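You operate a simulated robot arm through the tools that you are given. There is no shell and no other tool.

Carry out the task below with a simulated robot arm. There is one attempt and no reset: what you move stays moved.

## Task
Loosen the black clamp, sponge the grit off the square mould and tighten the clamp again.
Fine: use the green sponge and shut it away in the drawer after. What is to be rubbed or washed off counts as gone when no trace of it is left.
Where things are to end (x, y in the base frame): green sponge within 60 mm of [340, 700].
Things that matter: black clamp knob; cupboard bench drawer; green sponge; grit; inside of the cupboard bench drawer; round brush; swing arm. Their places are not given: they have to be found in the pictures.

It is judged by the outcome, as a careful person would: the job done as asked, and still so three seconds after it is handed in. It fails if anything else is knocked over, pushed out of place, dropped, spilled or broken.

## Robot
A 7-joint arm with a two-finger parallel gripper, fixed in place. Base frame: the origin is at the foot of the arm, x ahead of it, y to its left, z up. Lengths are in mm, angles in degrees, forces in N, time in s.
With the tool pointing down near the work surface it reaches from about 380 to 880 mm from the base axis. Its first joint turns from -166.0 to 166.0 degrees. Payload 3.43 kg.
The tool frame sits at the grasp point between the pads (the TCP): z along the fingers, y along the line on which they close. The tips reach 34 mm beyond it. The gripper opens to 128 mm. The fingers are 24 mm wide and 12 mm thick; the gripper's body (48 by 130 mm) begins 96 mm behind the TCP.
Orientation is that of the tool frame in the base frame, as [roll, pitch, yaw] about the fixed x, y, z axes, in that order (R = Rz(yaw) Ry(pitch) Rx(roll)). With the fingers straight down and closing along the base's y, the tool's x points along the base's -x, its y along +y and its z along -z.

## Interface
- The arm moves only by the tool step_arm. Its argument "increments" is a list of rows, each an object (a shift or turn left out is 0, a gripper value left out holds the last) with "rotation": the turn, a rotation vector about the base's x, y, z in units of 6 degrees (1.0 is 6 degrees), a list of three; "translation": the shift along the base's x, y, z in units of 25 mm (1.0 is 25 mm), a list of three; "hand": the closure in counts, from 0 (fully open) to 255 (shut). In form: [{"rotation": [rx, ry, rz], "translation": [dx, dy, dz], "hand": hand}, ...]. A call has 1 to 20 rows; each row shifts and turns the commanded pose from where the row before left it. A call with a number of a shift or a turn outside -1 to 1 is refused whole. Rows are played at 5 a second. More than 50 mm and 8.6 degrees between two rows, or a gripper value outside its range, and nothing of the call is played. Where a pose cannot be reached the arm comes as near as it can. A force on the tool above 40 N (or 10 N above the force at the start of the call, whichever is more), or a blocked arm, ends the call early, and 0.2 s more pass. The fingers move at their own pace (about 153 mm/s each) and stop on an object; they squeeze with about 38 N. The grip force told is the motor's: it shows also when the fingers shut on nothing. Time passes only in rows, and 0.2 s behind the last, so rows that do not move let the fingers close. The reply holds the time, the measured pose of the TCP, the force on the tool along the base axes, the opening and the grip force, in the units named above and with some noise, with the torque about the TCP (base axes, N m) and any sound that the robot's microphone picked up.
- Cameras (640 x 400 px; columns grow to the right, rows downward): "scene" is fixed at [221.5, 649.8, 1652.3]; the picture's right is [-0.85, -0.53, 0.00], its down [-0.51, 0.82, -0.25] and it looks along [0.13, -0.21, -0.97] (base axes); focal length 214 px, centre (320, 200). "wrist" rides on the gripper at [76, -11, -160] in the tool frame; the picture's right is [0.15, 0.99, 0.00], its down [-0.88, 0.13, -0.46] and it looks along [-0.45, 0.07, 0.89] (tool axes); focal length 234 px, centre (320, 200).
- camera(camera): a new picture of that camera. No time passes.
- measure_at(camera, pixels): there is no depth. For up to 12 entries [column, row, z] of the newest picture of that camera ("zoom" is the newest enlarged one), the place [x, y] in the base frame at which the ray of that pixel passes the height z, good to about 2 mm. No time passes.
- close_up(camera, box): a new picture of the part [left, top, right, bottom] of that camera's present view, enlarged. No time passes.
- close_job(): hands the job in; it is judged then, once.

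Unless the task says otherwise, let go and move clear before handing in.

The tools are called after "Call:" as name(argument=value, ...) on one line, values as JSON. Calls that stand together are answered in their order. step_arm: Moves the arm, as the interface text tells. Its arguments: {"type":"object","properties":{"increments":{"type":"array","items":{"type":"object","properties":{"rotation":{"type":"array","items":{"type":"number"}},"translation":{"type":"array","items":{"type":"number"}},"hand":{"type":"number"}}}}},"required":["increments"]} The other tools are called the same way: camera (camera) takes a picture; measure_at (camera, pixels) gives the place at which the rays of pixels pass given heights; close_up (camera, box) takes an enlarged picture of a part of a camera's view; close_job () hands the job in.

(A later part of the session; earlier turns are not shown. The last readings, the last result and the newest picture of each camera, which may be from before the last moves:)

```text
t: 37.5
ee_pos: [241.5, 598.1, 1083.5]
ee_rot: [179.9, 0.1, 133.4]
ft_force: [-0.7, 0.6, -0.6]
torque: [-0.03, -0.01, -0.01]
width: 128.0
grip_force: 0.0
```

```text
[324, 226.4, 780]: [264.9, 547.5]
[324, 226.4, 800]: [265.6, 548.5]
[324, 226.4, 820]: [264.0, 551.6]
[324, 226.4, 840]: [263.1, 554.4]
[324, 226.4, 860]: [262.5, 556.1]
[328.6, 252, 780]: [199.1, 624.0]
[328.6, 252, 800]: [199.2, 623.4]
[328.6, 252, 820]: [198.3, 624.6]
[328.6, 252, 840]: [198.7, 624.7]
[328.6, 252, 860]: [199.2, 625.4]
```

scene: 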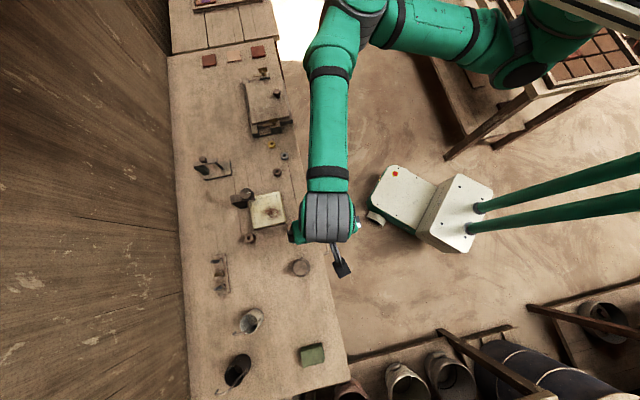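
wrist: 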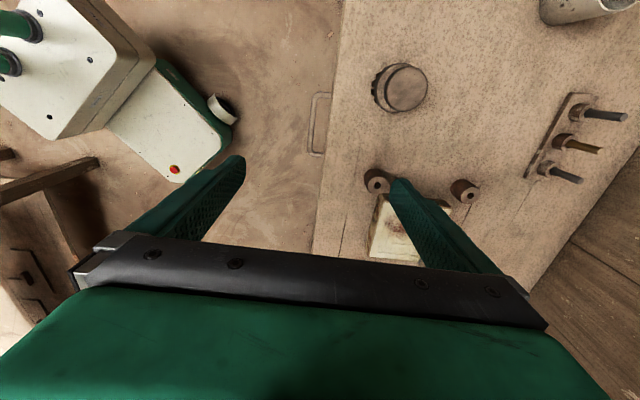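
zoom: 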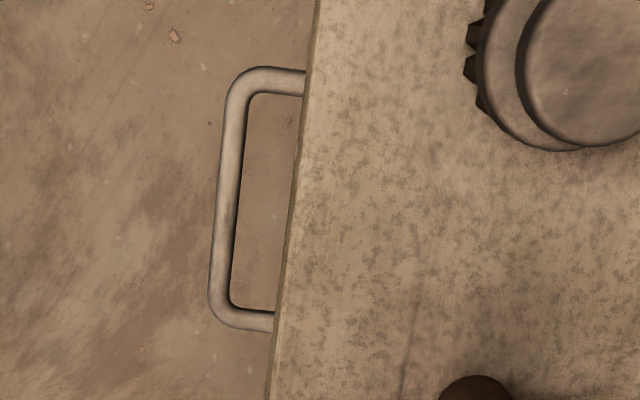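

Call:
measure_at(camera="wrist", pixels=[[314.5, 93.8, 780], [314.5, 93.8, 800], [314.5, 93.8, 820], [314.5, 93.8, 840], [309.3, 154, 760], [309.3, 154, 780], [309.3, 154, 800], [309.3, 154, 820], [309.3, 154, 840], [312.8, 123, 800], [312.8, 123, 820], [331, 125, 870]])

Call:
close_up(camera="scene", box=[290, 215, 354, 265])

```text
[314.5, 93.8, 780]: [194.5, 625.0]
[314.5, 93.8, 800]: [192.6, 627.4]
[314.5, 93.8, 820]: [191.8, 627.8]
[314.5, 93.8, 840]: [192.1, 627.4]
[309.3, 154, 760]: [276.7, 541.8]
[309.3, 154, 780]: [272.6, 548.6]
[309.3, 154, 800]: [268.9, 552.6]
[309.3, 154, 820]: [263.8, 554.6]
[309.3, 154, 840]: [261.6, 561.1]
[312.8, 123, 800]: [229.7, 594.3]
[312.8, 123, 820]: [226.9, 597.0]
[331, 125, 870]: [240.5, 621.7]
```

```text
8.00 times, centred on (322, 240) of scene
```

zoom: 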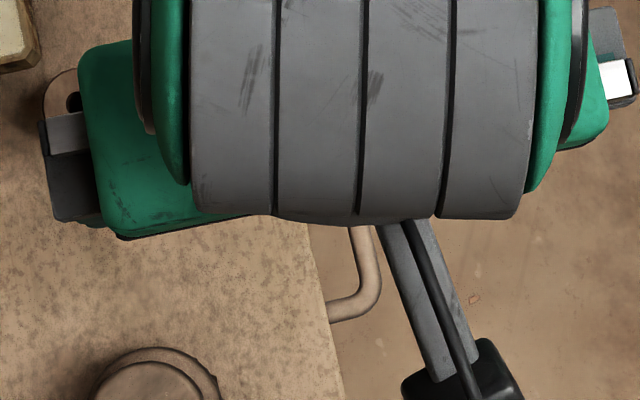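

The bar is near n≈575 mm, just outside the bench edge at n≈602, and at about z 820. Its centre is about (231, 591). I'll narrow the fingers to about 20 mm, shift over the bar and come down to z≈930 for a check.

Call:
step_arm(increments=[{"hand": 217, "translation": [-0.4, -0.25, 0]}, {"translation": [0, 0, -0.9]}, {"translation": [0, 0, -1]}, {"translation": [0, 0, -1]}, {"translation": [0, 0, -1]}, {"translation": [0, 0, -1]}, {"translation": [0, 0, -1]}, {}])

Call:
camera(camera="wrist")

Call:
close_up(camera="wrist", box=[250, 90, 410, 220])

```text
t: 39.3
ee_pos: [230.8, 590.5, 936.5]
ee_rot: [179.9, 0.0, 133.4]
ft_force: [0.3, 0.3, 0.1]
torque: [-0.02, 0.02, -0.01]
width: 19.0
grip_force: 0.0
```

```text
taken
```

wrist: 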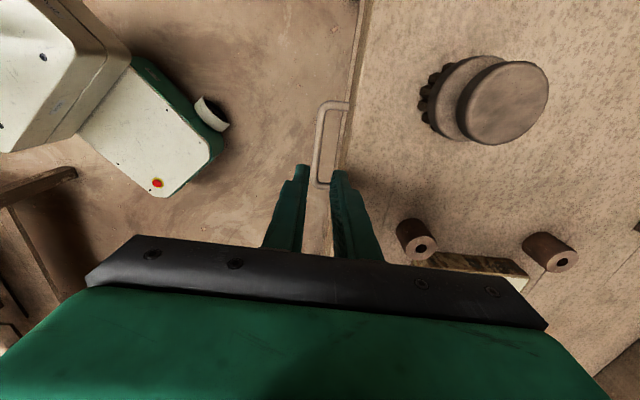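

```text
3.08 times, centred on (330, 155) of wrist
```

zoom: 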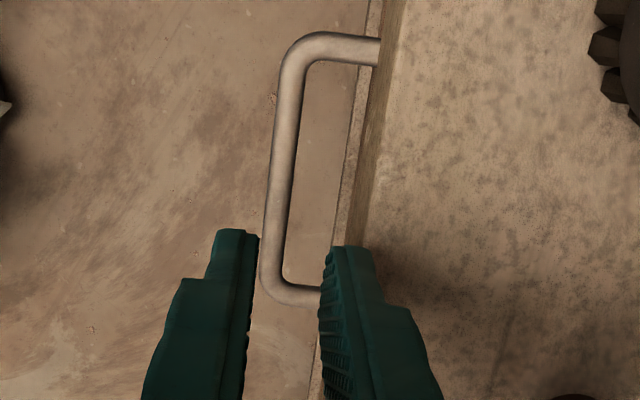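

In the zoom the bar centre is at column 283, while the hand axis at bar height falls at column 298, so the bar is about 6 mm further out. I'll measure again for its height.

Call:
measure_at(camera="wrist", pixels=[[320.3, 106, 780], [320.3, 106, 800], [320.3, 106, 820], [320.3, 106, 840], [313.5, 184.2, 780], [313.5, 184.2, 800], [313.5, 184.2, 820], [313.5, 184.2, 840], [318, 151, 800], [318, 151, 820], [318, 151, 840], [340, 151, 820]])

```text
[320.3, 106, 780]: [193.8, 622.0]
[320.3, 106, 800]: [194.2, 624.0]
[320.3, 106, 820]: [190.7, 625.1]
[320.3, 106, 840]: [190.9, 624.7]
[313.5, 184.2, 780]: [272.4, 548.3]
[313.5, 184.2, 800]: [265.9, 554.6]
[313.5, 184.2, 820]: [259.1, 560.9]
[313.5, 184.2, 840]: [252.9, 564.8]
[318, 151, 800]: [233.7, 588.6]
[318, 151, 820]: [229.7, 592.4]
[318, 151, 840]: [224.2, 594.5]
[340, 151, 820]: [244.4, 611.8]
```

Height comes out at about z 800 and the bar at n≈573, so the hand is nearly centred. I'll narrow to 15 mm, shift 1 mm outwards and descend to z≈805 straddling the bar.

Call:
step_arm(increments=[{"hand": 224, "translation": [-0.03, -0.03, 0]}, {"translation": [0, 0, -0.8]}, {"translation": [0, 0, -0.8]}, {"translation": [0, 0, -0.8]}, {"translation": [0, 0, -0.6]}, {"translation": [0, 0, -0.4]}, {"translation": [0, 0, -0.4]}, {"translation": [0, 0, -0.4]}, {}])

Call:
close_up(camera="wrist", box=[250, 110, 410, 240])

```text
t: 40.5
ee_pos: [232.7, 594.0, 869.7]
ee_rot: [179.4, 0.0, 133.4]
ft_force: [-2.0, -7.3, 17.4]
torque: [0.21, -0.43, -0.18]
width: 12.3
grip_force: 0.2
stopped in row 6: the force on the tool passed its limit at 65 N (the readings are from after the stop); the commanded pose is now the measured one
```

```text
3.08 times, centred on (330, 175) of wrist
```

zoom: 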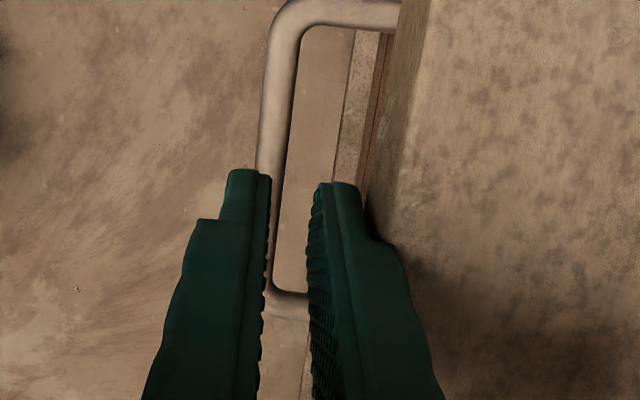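

I met contact at TCP z≈870. In the zoom the left fingertip at (250,180) lies over the bar, so the bar is higher than I estimated, at about z 835. I'll back up 15 mm, reset the position, widen slightly and look again.

Call:
step_arm(increments=[{"translation": [0, 0, 0.7]}, {"translation": [-0.12, -0.14, 0], "hand": 210}, {}])

Call:
camera(camera="wrist")

Call:
close_up(camera="wrist", box=[250, 90, 410, 220])

Call:
close_up(camera="scene", box=[290, 210, 354, 260])

```text
t: 41.3
ee_pos: [229.2, 590.6, 886.3]
ee_rot: [179.4, -0.1, 133.4]
ft_force: [-0.2, -0.4, 0.7]
torque: [-0.01, -0.02, -0.03]
width: 22.4
grip_force: 0.0
```

```text
taken
```

wrist: 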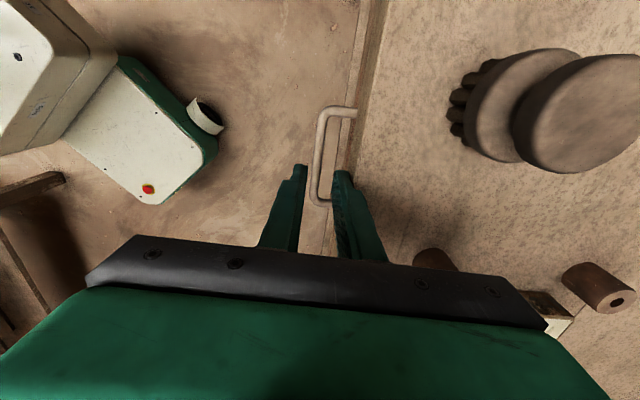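

```text
3.08 times, centred on (330, 155) of wrist
```

zoom: 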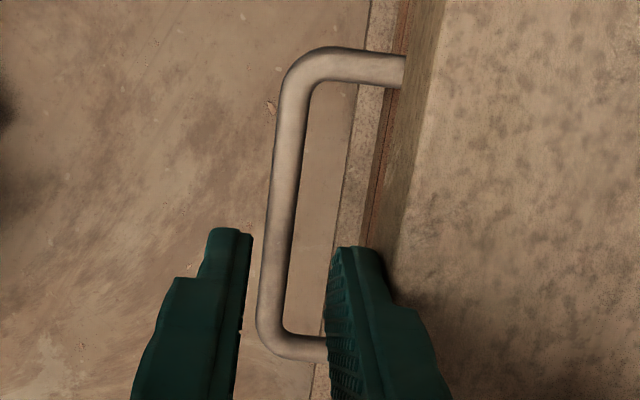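

```text
8.00 times, centred on (322, 235) of scene
```

zoom: 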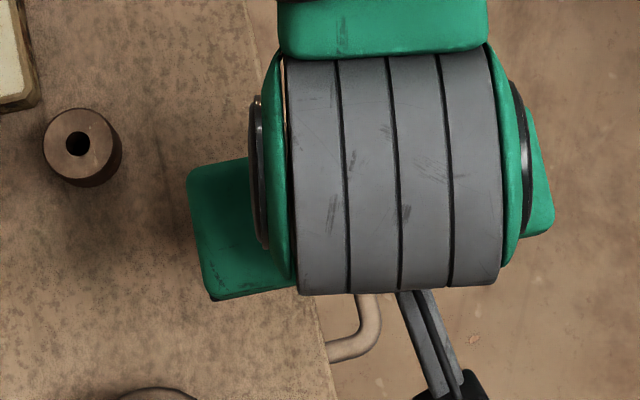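

Call:
measure_at(camera="wrist", pixels=[[321.9, 109, 790], [321.9, 109, 810], [321.9, 109, 830], [321.9, 109, 845], [313.5, 200.5, 790], [313.5, 200.5, 810], [313.5, 200.5, 830], [313.5, 200.5, 845], [319.5, 160, 790], [319.5, 160, 810], [319.5, 160, 830], [345, 150, 865]])

```text
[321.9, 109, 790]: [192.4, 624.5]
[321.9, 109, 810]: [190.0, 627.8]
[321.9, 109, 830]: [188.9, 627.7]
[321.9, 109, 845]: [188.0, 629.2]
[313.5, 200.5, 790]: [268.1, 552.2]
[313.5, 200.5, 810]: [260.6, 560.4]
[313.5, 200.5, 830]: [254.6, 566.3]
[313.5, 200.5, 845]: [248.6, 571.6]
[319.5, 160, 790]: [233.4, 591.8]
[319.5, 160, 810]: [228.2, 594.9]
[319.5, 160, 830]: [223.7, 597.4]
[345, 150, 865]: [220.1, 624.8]
```

The bar height repeats at about z 797, so the contact at z 836 was probably the inner finger on the drawer-front or bench lip. I'll zoom in to measure the bar and the front face precisely.

Call:
close_up(camera="wrist", box=[300, 115, 380, 165])

```text
8.00 times, centred on (340, 140) of wrist
```

zoom: 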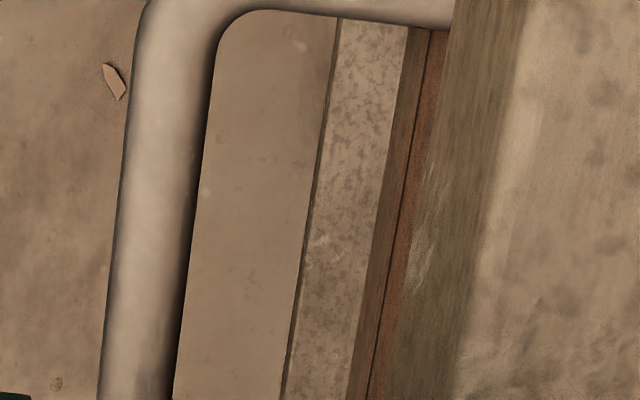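

The handle legs run under the bench slab, whose edge is at n≈600 from z≈817 to 865. The thicker part of the inner finger must have met that edge, so I'll approach with the hand tilted about 36°, fingertips pointing down and inward. First I'll fix the bar line exactly.

Call:
measure_at(camera="wrist", pixels=[[319, 140, 797], [316.3, 160, 797], [353.1, 140, 820], [361.9, 140, 865], [353.1, 140, 830]])

Call:
step_arm(increments=[{"translation": [-0.66, -0.62, 0.2], "hand": 219}, {"translation": [-0.66, -0.62, 0.2]}, {"rotation": [0.688, -0.725, 0]}, {"rotation": [0.688, -0.725, 0]}, {"rotation": [0.688, -0.725, 0]}, {"rotation": [0.688, -0.725, 0]}, {"rotation": [0.688, -0.725, 0]}, {"rotation": [0.688, -0.725, 0]}, {}])

Call:
camera(camera="wrist")

Call:
close_up(camera="wrist", box=[250, 90, 410, 220])

```text
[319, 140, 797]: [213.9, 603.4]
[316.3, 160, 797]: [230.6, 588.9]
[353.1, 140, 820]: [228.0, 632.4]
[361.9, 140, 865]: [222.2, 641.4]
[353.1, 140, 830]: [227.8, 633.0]
```

```text
t: 43.3
ee_pos: [196.3, 559.4, 894.8]
ee_rot: [143.4, -0.1, 133.4]
ft_force: [-0.3, 0.5, 0.0]
torque: [0.01, -0.02, 0.02]
width: 18.0
grip_force: 0.1
```

```text
taken
```

wrist: 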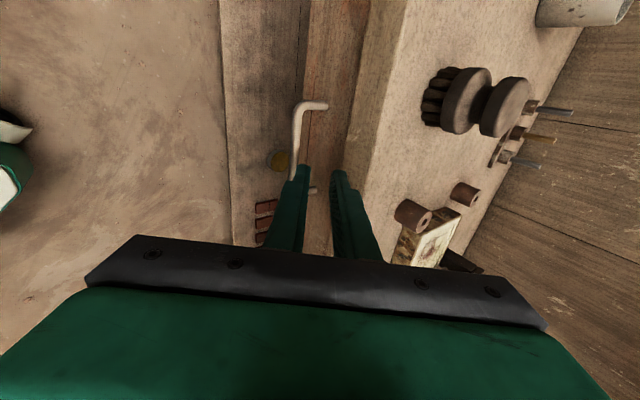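

```text
3.08 times, centred on (330, 155) of wrist
```

zoom: 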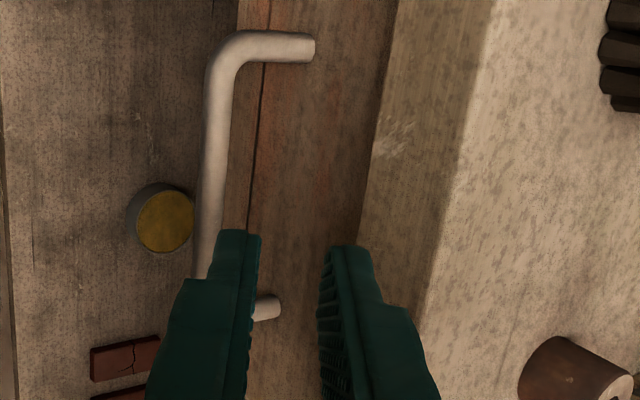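

The tilt worked. The bar, at zoom (214,187), and the drawer front are now clearly visible below the slab. I'll measure the bar from this second angle to fix its height.

Call:
measure_at(camera="wrist", pixels=[[295.6, 151, 780], [295.6, 151, 790], [295.6, 151, 800], [297.5, 135, 780], [297.5, 135, 790], [297.5, 135, 800]])

Call:
close_up(camera="wrist", box=[270, 90, 350, 170])

```text
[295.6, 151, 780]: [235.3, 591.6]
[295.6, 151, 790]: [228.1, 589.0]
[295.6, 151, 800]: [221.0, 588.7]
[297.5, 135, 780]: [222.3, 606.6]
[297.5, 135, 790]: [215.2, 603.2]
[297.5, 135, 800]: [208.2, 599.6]
```

```text
5.00 times, centred on (310, 130) of wrist
```

zoom: 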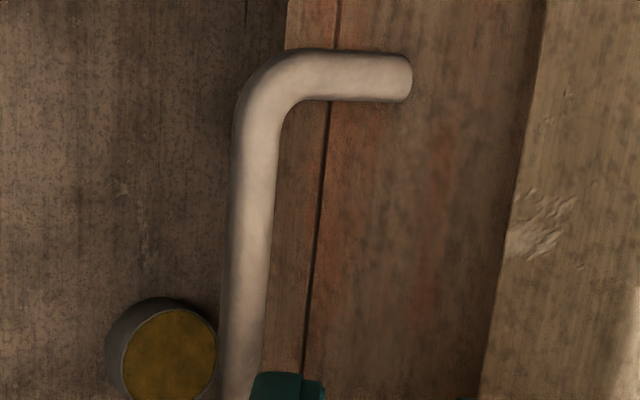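

Both views agree on the bar at n≈571.5, z≈789, and the drawer front sits about 10 mm behind the slab edge. I'll go to the pre-grasp point backed off along the tilted tool axis and check alignment.

Call:
step_arm(increments=[{"translation": [-0.04, -0.04, -0.85]}, {"translation": [-0.04, -0.04, -0.85]}, {}])

Call:
close_up(camera="wrist", box=[250, 90, 410, 220])

```text
t: 44.1
ee_pos: [194.2, 557.4, 853.4]
ee_rot: [143.5, -0.1, 133.4]
ft_force: [0.9, -0.2, 0.1]
torque: [0.0, -0.01, -0.01]
width: 18.0
grip_force: 0.2
```

```text
3.08 times, centred on (330, 155) of wrist
```

zoom: 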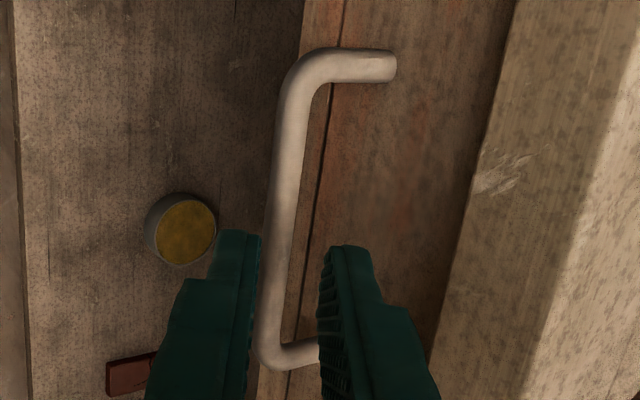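

The bar passes between the fingers, about 2 mm toward the left one. I'll correct that, advance 65 mm along the tool axis and close on the bar.

Call:
step_arm(increments=[{"translation": [-0.03, -0.03, -0.05]}, {"translation": [0.432, 0.41, -0.803]}, {"translation": [0.432, 0.41, -0.803]}, {"translation": [0.26, 0.246, -0.48]}, {}])

Call:
close_up(camera="wrist", box=[250, 110, 410, 240])

```text
t: 45.3
ee_pos: [224.5, 584.4, 799.7]
ee_rot: [143.4, -0.1, 133.4]
ft_force: [-1.1, 0.2, 0.2]
torque: [-0.01, 0.01, -0.02]
width: 18.0
grip_force: 0.0
```

```text
3.08 times, centred on (330, 175) of wrist
```

zoom: 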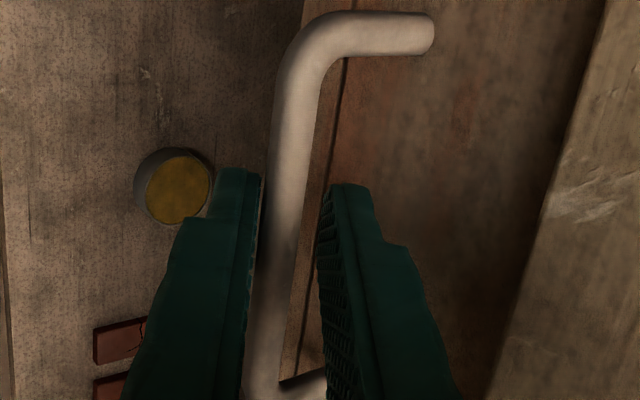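

The bar now lies between the fingers with no contact force. I'll close on it and pull gently.

Call:
step_arm(increments=[{"hand": 255}, {"hand": 255}, {"hand": 255}, {"translation": [-0.29, -0.275, 0]}, {"translation": [-0.29, -0.275, 0]}, {}])

Call:
close_up(camera="wrist", box=[250, 90, 410, 240])

```text
t: 46.7
ee_pos: [208.3, 569.5, 797.6]
ee_rot: [143.7, -0.1, 133.3]
ft_force: [1.3, 0.1, -38.9]
torque: [-0.63, -0.12, 0.76]
width: 11.0
grip_force: 44.0
```

```text
2.67 times, centred on (330, 165) of wrist
```

zoom: 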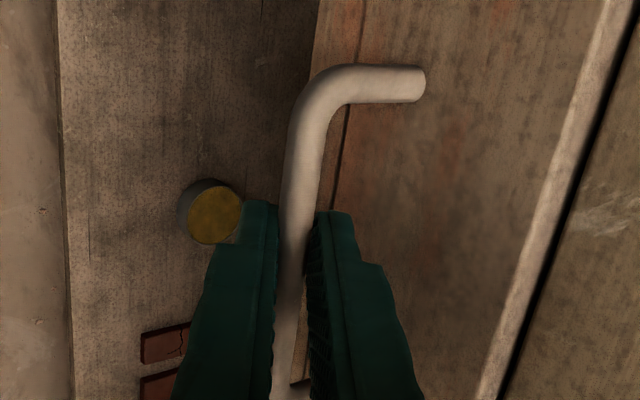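

The drawer is moving: a dark gap has appeared behind the front at zoom (540,270). There is a 39 N vertical load, so I'll lower 3 mm to relieve it and then pull on.

Call:
step_arm(increments=[{"translation": [0, 0, -0.13]}, {}])

Call:
step_arm(increments=[{"translation": [-0.29, -0.275, 0]}, {"translation": [-0.29, -0.275, 0]}, {"translation": [-0.29, -0.275, 0]}, {"translation": [-0.29, -0.275, 0]}, {}])

```text
t: 47.3
ee_pos: [209.6, 569.4, 798.5]
ee_rot: [143.3, -0.1, 133.4]
ft_force: [7.4, -7.9, -6.7]
torque: [-1.05, -0.94, 0.31]
width: 10.6
grip_force: 44.5
```

```text
t: 48.5
ee_pos: [179.8, 541.1, 798.0]
ee_rot: [143.3, 0.0, 133.4]
ft_force: [27.0, -21.7, 15.8]
torque: [-0.62, -0.87, 0.52]
width: 10.9
grip_force: 44.4
```

A side load of about 34 N has built up along (0.79, -0.63), so the drawer's axis is a few degrees off my pull. I'll relieve it by 3 mm sideways and adjust the pull direction.

Call:
step_arm(increments=[{"translation": [0.08, -0.09, 0.04]}, {}])

Call:
step_arm(increments=[{"translation": [-0.276, -0.29, 0]}, {"translation": [-0.276, -0.29, 0]}, {"translation": [-0.276, -0.29, 0]}, {}])

```text
t: 49.1
ee_pos: [178.0, 540.0, 798.9]
ee_rot: [143.4, -0.3, 133.7]
ft_force: [6.7, -4.9, 3.2]
torque: [0.09, 0.08, 1.24]
width: 10.9
grip_force: 44.4
```

```text
t: 50.1
ee_pos: [156.4, 520.3, 797.2]
ee_rot: [143.4, -0.2, 133.7]
ft_force: [-19.2, 21.1, 9.3]
torque: [0.12, -0.01, 1.32]
width: 10.5
grip_force: 44.6
```

That over-corrected, so the true axis is indeed 43.5°. I'll relieve the load the other way and pull along that line; about 93 mm is open so far.

Call:
step_arm(increments=[{"translation": [-0.06, 0.07, 0]}, {}])

Call:
step_arm(increments=[{"translation": [-0.29, -0.275, 0]}, {"translation": [-0.29, -0.275, 0]}, {"translation": [-0.29, -0.275, 0]}, {}])

Call:
camera(camera="wrist")

Call:
camera(camera="scene")

```text
t: 50.7
ee_pos: [157.7, 520.0, 797.7]
ee_rot: [143.4, -0.1, 133.5]
ft_force: [-14.2, 11.2, 14.2]
torque: [0.14, 0.05, 1.43]
width: 10.8
grip_force: 44.5
```

```text
t: 51.7
ee_pos: [136.5, 499.7, 798.3]
ee_rot: [143.4, 0.1, 133.3]
ft_force: [2.6, 0.7, 11.0]
torque: [-0.59, -0.75, 0.61]
width: 10.7
grip_force: 44.6
```

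```text
taken
```

wrist: 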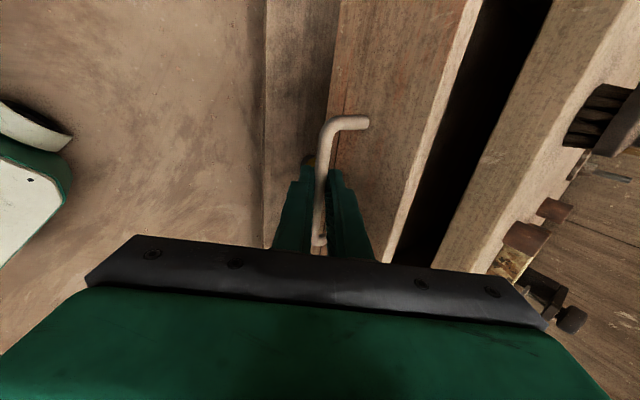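

```text
taken
```

scene: 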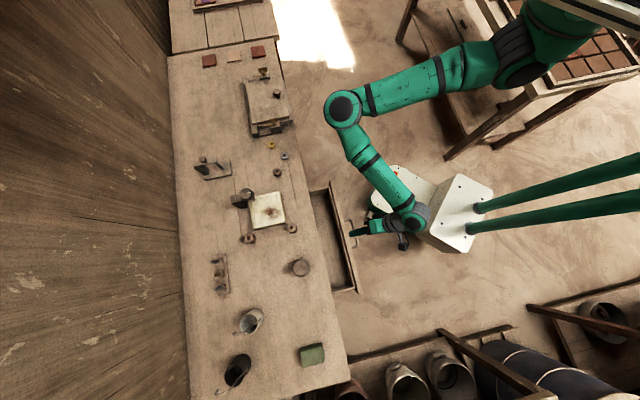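

The drawer is about 120 mm open and looks empty in the scene at (332,235). I'll pull another 60 mm in steps and then check inside.

Call:
step_arm(increments=[{"translation": [-0.29, -0.275, -0.02]}, {"translation": [-0.29, -0.275, -0.02]}, {"translation": [-0.29, -0.275, 0]}, {}])

Call:
step_arm(increments=[{"translation": [-0.29, -0.275, 0]}, {"translation": [-0.29, -0.275, 0]}, {"translation": [-0.29, -0.275, 0]}, {}])

Call:
close_up(camera="scene", box=[280, 170, 408, 300])

```text
t: 52.7
ee_pos: [115.9, 477.7, 798.6]
ee_rot: [143.4, -0.1, 133.2]
ft_force: [19.2, -16.6, 28.6]
torque: [-0.21, -0.73, 0.72]
width: 10.8
grip_force: 44.6
```

```text
t: 53.7
ee_pos: [93.7, 456.7, 796.5]
ee_rot: [143.4, -0.1, 133.4]
ft_force: [18.4, -18.0, 27.7]
torque: [-0.46, -0.84, 0.53]
width: 10.6
grip_force: 44.1
```

```text
3.08 times, centred on (344, 235) of scene
```

zoom: 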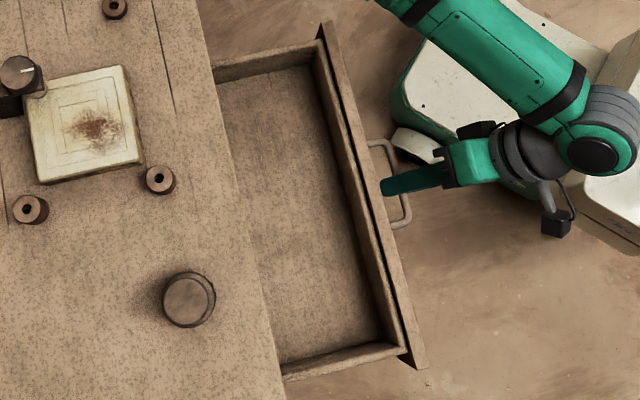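

The drawer is open about 181 mm and empty inside. I'll release the handle, back off along the tool axis and rise.

Call:
step_arm(increments=[{"hand": 215}, {"hand": 215}, {"translation": [-0.432, -0.41, 0.803]}, {"translation": [-0.432, -0.41, 0.803]}, {"translation": [-0.432, -0.41, 0.803]}, {"translation": [0, 0, 1]}, {"translation": [0, 0, 1]}, {"translation": [0, 0, 1], "rotation": [-0.688, 0.725, 0]}, {"translation": [0, 0, 1], "rotation": [-0.688, 0.725, 0]}, {"translation": [0, 0, 1], "rotation": [-0.688, 0.725, 0]}, {"translation": [0, 0, 1], "rotation": [-0.688, 0.725, 0]}, {"translation": [0, 0, 1], "rotation": [-0.688, 0.725, 0]}, {"translation": [0, 0, 1], "rotation": [-0.688, 0.725, 0]}, {"hand": 0}, {}])

Call:
camera(camera="scene")

Call:
close_up(camera="scene", box=[280, 325, 344, 375])

```text
t: 56.9
ee_pos: [63.2, 428.0, 1056.6]
ee_rot: [179.5, 0.0, 133.4]
ft_force: [0.0, -0.7, 0.0]
torque: [-0.02, 0.05, -0.01]
width: 128.1
grip_force: 0.1
```

```text
taken
```

scene: 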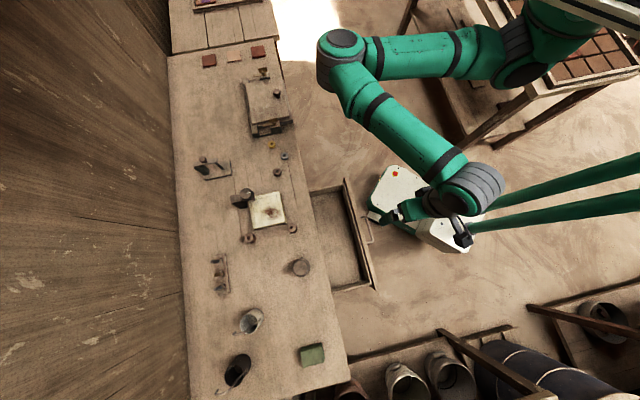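

```text
8.00 times, centred on (312, 350) of scene
```

zoom: 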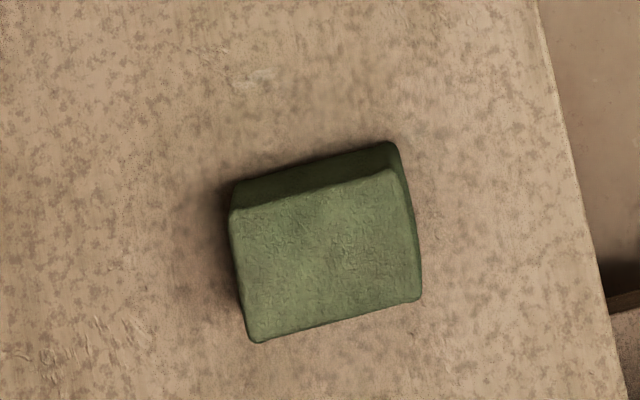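

The drawer stays open. Now I'll measure the sponge's corners in this enlarged picture.

Call:
measure_at(camera="zoom", pixels=[[232, 208, 900], [398, 170, 900], [420, 298, 900], [255, 340, 900], [235, 182, 865], [390, 142, 865], [232, 208, 890], [398, 170, 890], [420, 298, 890], [255, 340, 890]])

```text
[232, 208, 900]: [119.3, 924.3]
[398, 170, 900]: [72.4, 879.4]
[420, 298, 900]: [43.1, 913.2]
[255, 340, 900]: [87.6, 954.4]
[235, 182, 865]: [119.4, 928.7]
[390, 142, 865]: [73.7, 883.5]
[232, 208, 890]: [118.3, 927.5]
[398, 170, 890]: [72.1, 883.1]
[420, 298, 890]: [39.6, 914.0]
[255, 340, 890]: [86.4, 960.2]
```

The sponge is about 64 × 46 × 27 mm, centred at about (79, 921). That is 924 mm out, slightly beyond straight-down reach, so I'll lean the hand 18° with the fingers pointing outward and close across its 46 mm width. First I'll travel high toward it while turning the yaw to 223.5°.

Call:
step_arm(increments=[{"translation": [0, 1, 0.5], "rotation": [0, 0, 1]}, {"translation": [0, 1, 0], "rotation": [0, 0, 1]}, {"translation": [0, 1, 0], "rotation": [0, 0, 1]}, {"translation": [0, 1, 0], "rotation": [0, 0, 1]}, {"translation": [0, 1, 0], "rotation": [0, 0, 1]}, {"translation": [0, 1, 0], "rotation": [0, 0, 1]}, {"translation": [0, 1, 0], "rotation": [0, 0, 1]}, {"translation": [0, 1, 0], "rotation": [0, 0, 1]}, {"translation": [0, 1, 0], "rotation": [0, 0, 1]}, {"translation": [0, 1, 0], "rotation": [0, 0, 1]}, {"translation": [0, 1, 0], "rotation": [0, 0, 1]}, {"translation": [0, 1, 0], "rotation": [0, 0, 1]}, {"translation": [0, 1, 0], "rotation": [0, 0, 1]}, {"translation": [0, 1, 0], "rotation": [0, 0, 1]}, {"translation": [0, 1, 0], "rotation": [0, 0, 1]}, {"translation": [0.1, 1, 0], "rotation": [0.688, -0.725, 0]}, {"translation": [0.1, 1, 0], "rotation": [0.688, -0.725, 0]}, {"translation": [0.1, 1, 0], "rotation": [0.688, -0.725, 0]}, {}])

Call:
camera(camera="wrist")

Call:
camera(camera="scene")

```text
t: 60.9
ee_pos: [70.5, 872.7, 1069.0]
ee_rot: [179.4, 17.9, -136.6]
ft_force: [0.5, 0.0, -0.6]
torque: [-0.01, -0.03, 0.0]
width: 127.9
grip_force: 0.0
out of reach, approached as far as the arm can: row 18
```

```text
taken
```

wrist: 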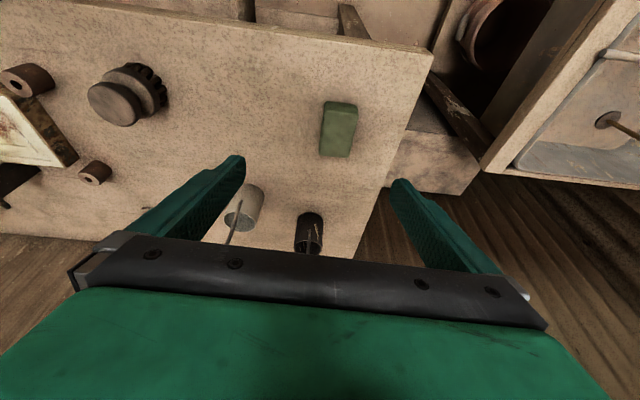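

```text
taken
```

scene: 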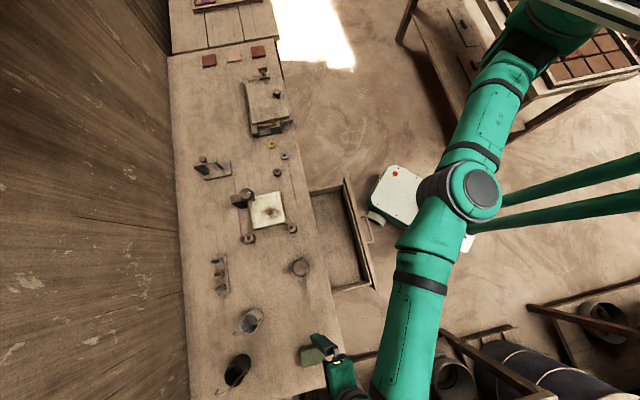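

At this height the arm stops at y≈873. Its reach should improve lower down, so I'll descend 100 mm and then go on outward.

Call:
step_arm(increments=[{"translation": [0, 0, -1]}, {"translation": [0, 0, -1]}, {"translation": [0, 0, -1]}, {"translation": [0, 0, -1]}, {}])

Call:
camera(camera="wrist")

```text
t: 62.1
ee_pos: [70.7, 872.5, 968.6]
ee_rot: [179.4, 18.1, -136.6]
ft_force: [-0.8, 0.4, -0.1]
torque: [-0.01, -0.01, 0.01]
width: 128.2
grip_force: 0.1
```

```text
taken
```

wrist: 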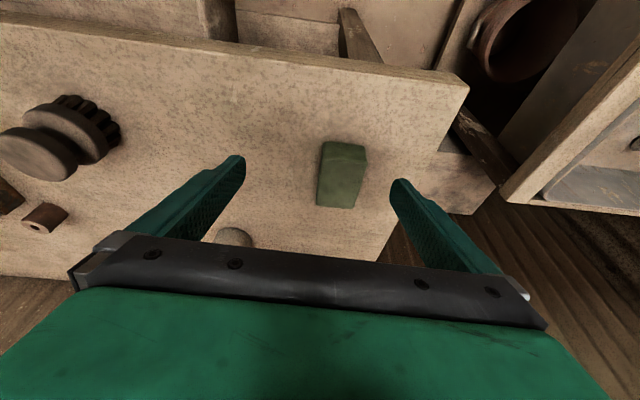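

The sponge is visible at (342,175). I'll measure it from here to confirm its position and height.

Call:
close_up(camera="wrist", box=[290, 120, 400, 220])

Call:
measure_at(camera="wrist", pixels=[[342, 180, 885], [342, 180, 895], [323, 160, 890], [361, 163, 890], [355, 207, 890], [318, 204, 890], [323, 143, 865], [365, 150, 865], [466, 85, 865], [400, 240, 865]])

```text
4.00 times, centred on (345, 170) of wrist
```

zoom: 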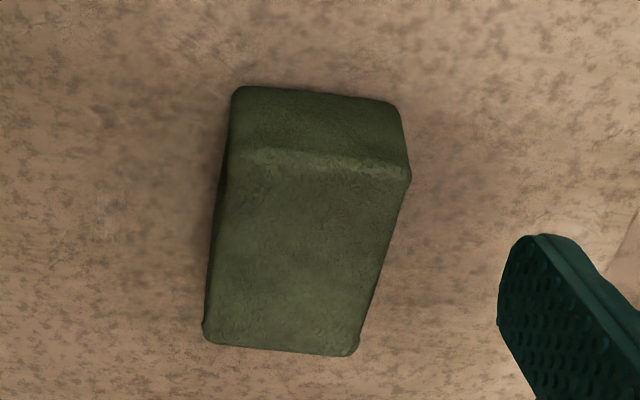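

```text
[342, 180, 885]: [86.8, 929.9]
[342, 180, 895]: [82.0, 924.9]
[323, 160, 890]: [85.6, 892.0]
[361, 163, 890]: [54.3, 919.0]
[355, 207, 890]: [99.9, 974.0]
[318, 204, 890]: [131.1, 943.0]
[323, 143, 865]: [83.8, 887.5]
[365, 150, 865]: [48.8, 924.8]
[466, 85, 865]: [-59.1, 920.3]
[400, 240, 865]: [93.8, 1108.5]
```

The two cameras disagree slightly, suggesting the bench top is higher than 865. I'll pin its height using the bench corner seen in both cameras.

Call:
close_up(camera="wrist", box=[436, 60, 500, 110])

Call:
close_up(camera="scene", box=[315, 355, 379, 400])

```text
8.00 times, centred on (468, 85) of wrist
```

zoom: 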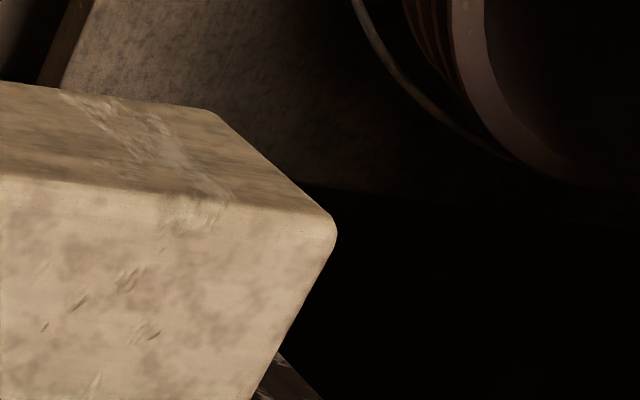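

```text
8.89 times, centred on (347, 378) of scene
```

zoom: 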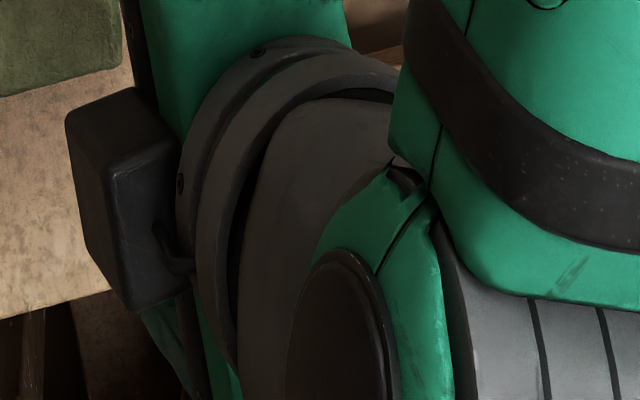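

Call:
measure_at(camera="wrist", pixels=[[468.6, 88.1, 850], [468.6, 88.1, 865], [468.6, 88.1, 880], [468.6, 88.1, 895], [342.5, 181, 900], [342.5, 181, 910]])

Call:
measure_at(camera="scene", pixels=[[350.2, 381.2, 850], [350.2, 381.2, 865], [350.2, 381.2, 880], [350.2, 381.2, 895]])

```text
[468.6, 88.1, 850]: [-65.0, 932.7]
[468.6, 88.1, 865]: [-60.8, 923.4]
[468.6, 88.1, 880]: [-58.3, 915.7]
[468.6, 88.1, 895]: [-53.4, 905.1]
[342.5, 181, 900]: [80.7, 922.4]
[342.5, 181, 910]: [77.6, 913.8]
```

```text
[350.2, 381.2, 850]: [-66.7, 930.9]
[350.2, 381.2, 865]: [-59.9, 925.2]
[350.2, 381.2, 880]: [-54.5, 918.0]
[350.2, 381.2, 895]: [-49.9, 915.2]
```

The bench top comes out at z≈862 and the sponge top at about 900, centred near (80, 918). I'll move over it, check it is reached, then descend.

Call:
step_arm(increments=[{"translation": [0.1, 0.8, 0]}, {"translation": [0.1, 0.8, 0]}, {"translation": [0, 0, -0.6]}, {"translation": [0, 0, -0.6]}, {}])

Call:
camera(camera="wrist")

```text
t: 63.3
ee_pos: [78.9, 875.6, 932.2]
ee_rot: [179.5, 18.0, -136.6]
ft_force: [0.1, -0.2, 0.4]
torque: [0.03, 0.0, 0.0]
width: 127.9
grip_force: 0.0
out of reach, approached as far as the arm can: row 1, 2
```

```text
taken
```

wrist: 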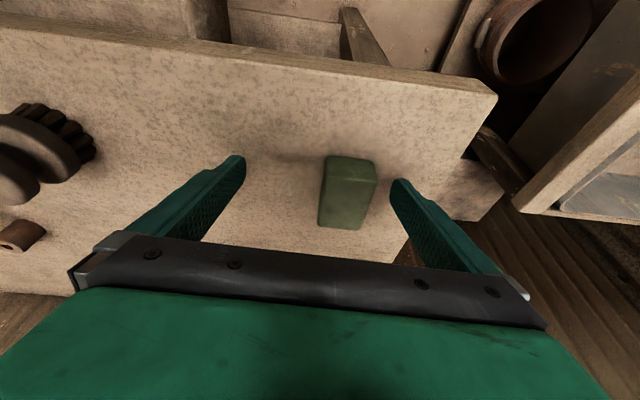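

The arm stops at about 879 mm radius even with this lean, so the limit may come from a joint. I'll rise a little, undo the lean and see how far it can reach straight down.

Call:
step_arm(increments=[{"translation": [0, 0, 0.8]}, {"translation": [0, 0, 0.8], "rotation": [-0.688, 0.725, 0]}, {"rotation": [-0.688, 0.725, 0]}, {"rotation": [-0.688, 0.725, 0]}, {"translation": [0, 0.4, 0]}, {"translation": [0, 0.4, 0]}, {"translation": [0, 0.4, 0]}, {"translation": [0, 0.4, 0]}, {}])

Call:
camera(camera="scene")

```text
t: 65.3
ee_pos: [80.4, 824.5, 969.4]
ee_rot: [179.6, 0.0, -136.5]
ft_force: [0.0, 0.2, 1.1]
torque: [-0.03, 0.0, 0.02]
width: 128.2
grip_force: 0.0
out of reach, approached as far as the arm can: row 2, 3, 4, 5, 6, 7, 8
```

```text
taken
```

scene: 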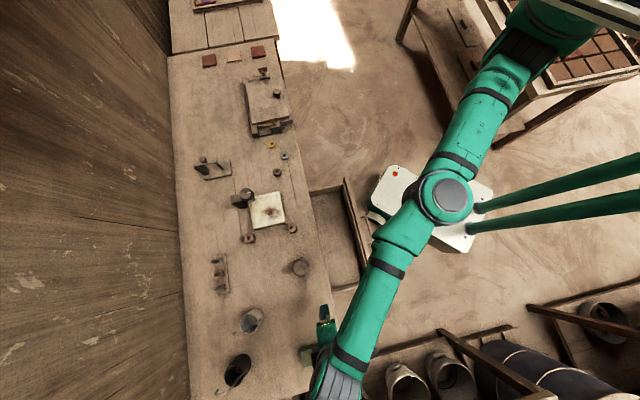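

Straight down it only reaches r≈828 here, and 18° of lean gained about 52 mm, so a 36° lean should get to about 925. I'll lean 36°, go over the sponge, bring it closer and regrip it upright there.

Call:
step_arm(increments=[{"rotation": [0.688, -0.725, 0]}, {"rotation": [0.688, -0.725, 0]}, {"rotation": [0.688, -0.725, 0]}, {"rotation": [0.688, -0.725, 0], "translation": [-0.05, 0.4, 0]}, {"rotation": [0.688, -0.725, 0], "translation": [-0.1, 0.6, 0]}, {"rotation": [0.688, -0.725, 0], "translation": [-0.1, 0.6, 0]}, {"translation": [-0.1, 0.9, 0]}, {"translation": [0, 0.9, 0]}, {}])

Call:
camera(camera="wrist")

Call:
camera(camera="scene")

```text
t: 67.3
ee_pos: [70.6, 910.1, 969.9]
ee_rot: [179.4, 36.0, -136.6]
ft_force: [0.5, 0.3, 0.0]
torque: [0.0, 0.02, 0.01]
width: 127.7
grip_force: 0.1
```

```text
taken
```

wrist: 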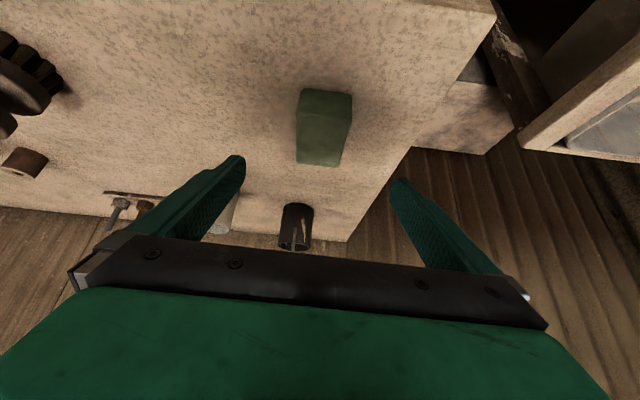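

```text
taken
```

scene: 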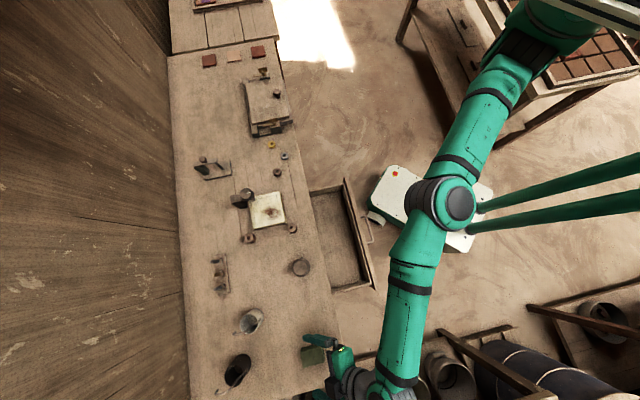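

The arm reaches with this lean. I'll measure the sponge once more from here before descending.

Call:
close_up(camera="wrist", box=[265, 70, 385, 180])

Call:
measure_at(camera="wrist", pixels=[[302, 112, 895], [351, 118, 895], [340, 166, 895], [297, 161, 895], [302, 112, 900], [351, 118, 900], [340, 166, 900], [297, 161, 900]])

```text
3.64 times, centred on (325, 125) of wrist
```

zoom: 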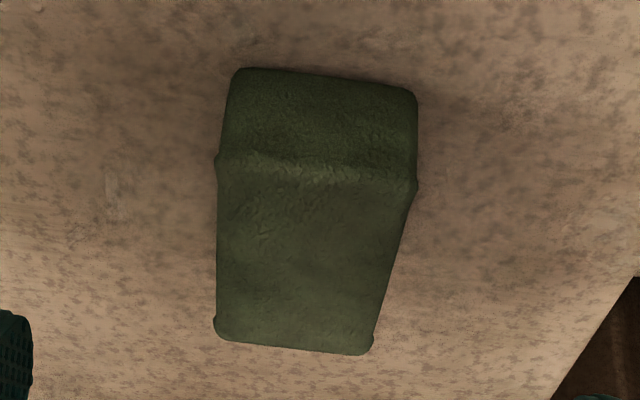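

```text
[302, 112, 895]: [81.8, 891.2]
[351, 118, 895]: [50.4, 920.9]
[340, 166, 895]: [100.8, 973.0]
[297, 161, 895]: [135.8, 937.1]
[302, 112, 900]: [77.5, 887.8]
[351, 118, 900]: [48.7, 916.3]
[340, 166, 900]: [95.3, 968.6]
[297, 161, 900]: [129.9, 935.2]
```

Combining the views, the sponge top is at about z 907 and its centre (80, 918), which the hand is lined up with. I'll descend to TCP z≈912 and close.

Call:
step_arm(increments=[{"translation": [0.02, 0, -0.8]}, {"translation": [0, 0, -0.8]}, {"translation": [0, 0, -0.7]}, {"hand": 140}, {"hand": 255}, {"hand": 255}, {"hand": 255}, {}])

Call:
camera(camera="wrist")

```text
t: 68.2
ee_pos: [73.6, 910.5, 916.5]
ee_rot: [179.7, 36.2, -136.8]
ft_force: [1.8, -1.4, 5.0]
torque: [-0.15, -0.19, -0.09]
width: 59.3
grip_force: 1.6
stopped in row 4: the force on the tool passed its limit at 54 N (the readings are from after the stop); the commanded pose is now the measured one
```

```text
taken
```

wrist: 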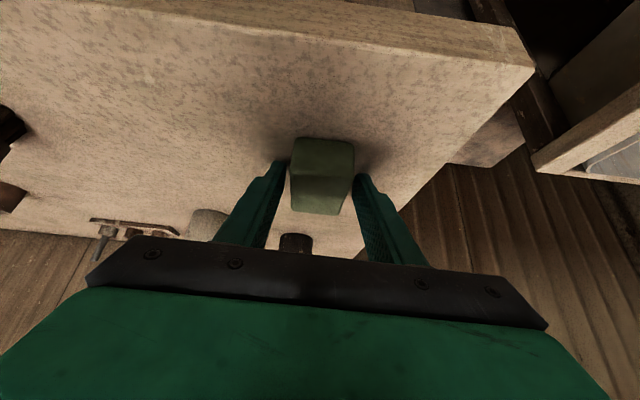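

The call stopped on a brief contact at 59 mm opening, with the fingers beside the sponge. The residual force is small, so I'll finish closing.

Call:
step_arm(increments=[{"hand": 160}, {"hand": 180}, {"hand": 255}, {"hand": 255}, {}])

Call:
camera(camera="wrist")

```text
t: 69.4
ee_pos: [73.9, 909.8, 914.0]
ee_rot: [179.7, 36.2, -136.8]
ft_force: [6.5, -2.0, 9.2]
torque: [-0.21, -0.44, -0.02]
width: 44.9
grip_force: 37.6
```

```text
taken
```

wrist: 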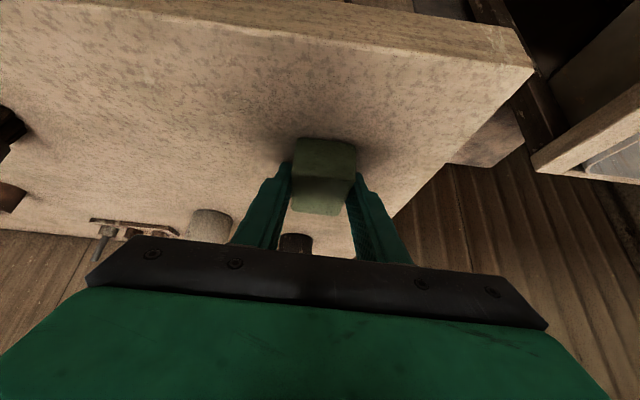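

The sponge is gripped at 44.9 mm. I'll lift it 60 mm and look.

Call:
step_arm(increments=[{"translation": [0, 0, 0.5]}, {"translation": [0, 0, 0.9]}, {"translation": [0, 0, 0.9]}, {}])

Call:
camera(camera="wrist")

Call:
close_up(camera="scene", box=[260, 310, 388, 400])

```text
t: 70.4
ee_pos: [74.1, 910.4, 972.9]
ee_rot: [179.7, 36.2, -136.7]
ft_force: [-0.4, -1.0, -0.1]
torque: [0.0, -0.02, 0.02]
width: 44.9
grip_force: 37.8
```

```text
taken
```

wrist: 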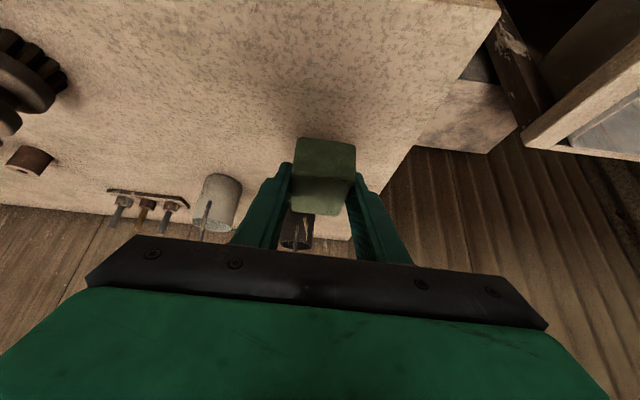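

```text
4.44 times, centred on (324, 355) of scene
```

zoom: 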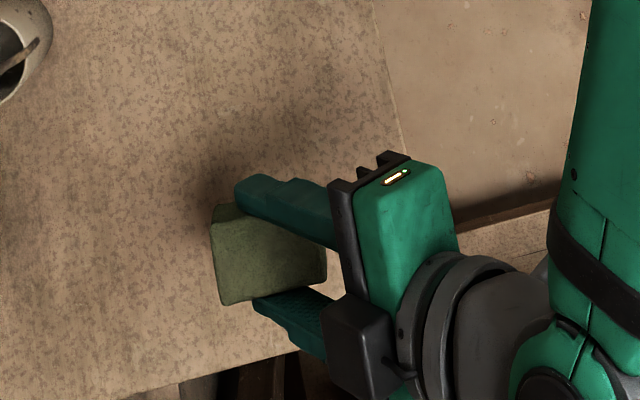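

The sponge is held firmly and hangs flat. Leaning like this also suits the mould and the drawer, so I'll keep the grip. I'll measure the grit extent on the mould from the scene camera.

Call:
close_up(camera="scene", box=[240, 182, 304, 238])

```text
7.14 times, centred on (272, 210) of scene
```

zoom: 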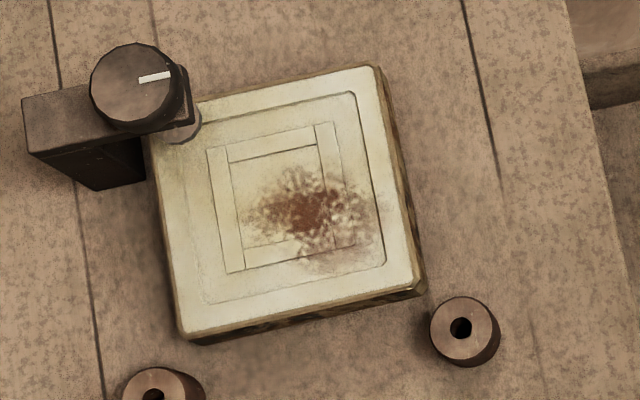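

Call:
measure_at(camera="zoom", pixels=[[310, 212, 890], [245, 212, 890], [380, 225, 890], [300, 160, 890], [330, 270, 890], [148, 110, 890], [372, 66, 890], [420, 283, 890], [183, 336, 890], [184, 128, 895], [465, 325, 890], [310, 212, 900]])

```text
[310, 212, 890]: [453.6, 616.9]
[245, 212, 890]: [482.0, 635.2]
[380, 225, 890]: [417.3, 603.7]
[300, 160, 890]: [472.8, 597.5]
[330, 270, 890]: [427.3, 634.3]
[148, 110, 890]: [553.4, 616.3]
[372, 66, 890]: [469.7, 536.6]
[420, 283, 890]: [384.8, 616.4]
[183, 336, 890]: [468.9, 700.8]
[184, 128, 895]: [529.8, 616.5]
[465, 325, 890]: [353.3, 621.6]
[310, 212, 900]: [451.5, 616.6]
```

The grit spans about n 716–788, u 106–168 in bench coordinates, centred near (454, 617) on a 117 mm mould; the pad is at (529, 617). I'll carry the sponge high over to the mould, keeping clear of the brush.

Call:
step_arm(increments=[{"translation": [0.5, -0.8, 0.2]}, {"translation": [0.93, -0.75, 0.4]}, {"translation": [0.93, -0.75, 0.7]}, {"translation": [0.93, -0.75, 0.7]}, {"translation": [0.93, -0.75, 0.7]}, {"translation": [0.93, -0.75, 0]}, {"translation": [0.93, -0.75, 0]}, {"translation": [0.93, -0.75, 0]}, {"translation": [0.93, -0.75, 0]}, {"translation": [0.93, -0.75, 0]}, {"translation": [0.93, -0.75, 0]}, {"translation": [0.93, -0.75, 0]}, {"translation": [0.93, -0.75, 0]}, {"translation": [0.93, -0.75, 0]}, {"translation": [0.93, -0.75, 0]}, {"translation": [0.93, -0.75, 0]}, {"translation": [0.4, 0, 0]}, {}])

Call:
camera(camera="wrist")

Call:
camera(camera="scene")

```text
t: 74.2
ee_pos: [443.5, 607.9, 1036.8]
ee_rot: [179.6, 36.2, -136.7]
ft_force: [0.4, -0.1, -0.1]
torque: [-0.03, -0.01, 0.03]
width: 45.1
grip_force: 38.2
```

```text
taken
```

wrist: 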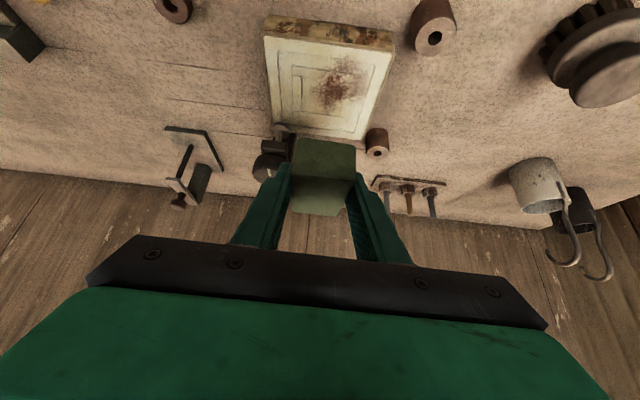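

```text
taken
```

scene: 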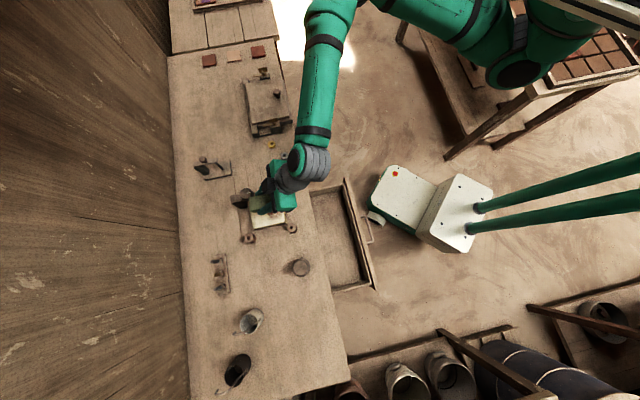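

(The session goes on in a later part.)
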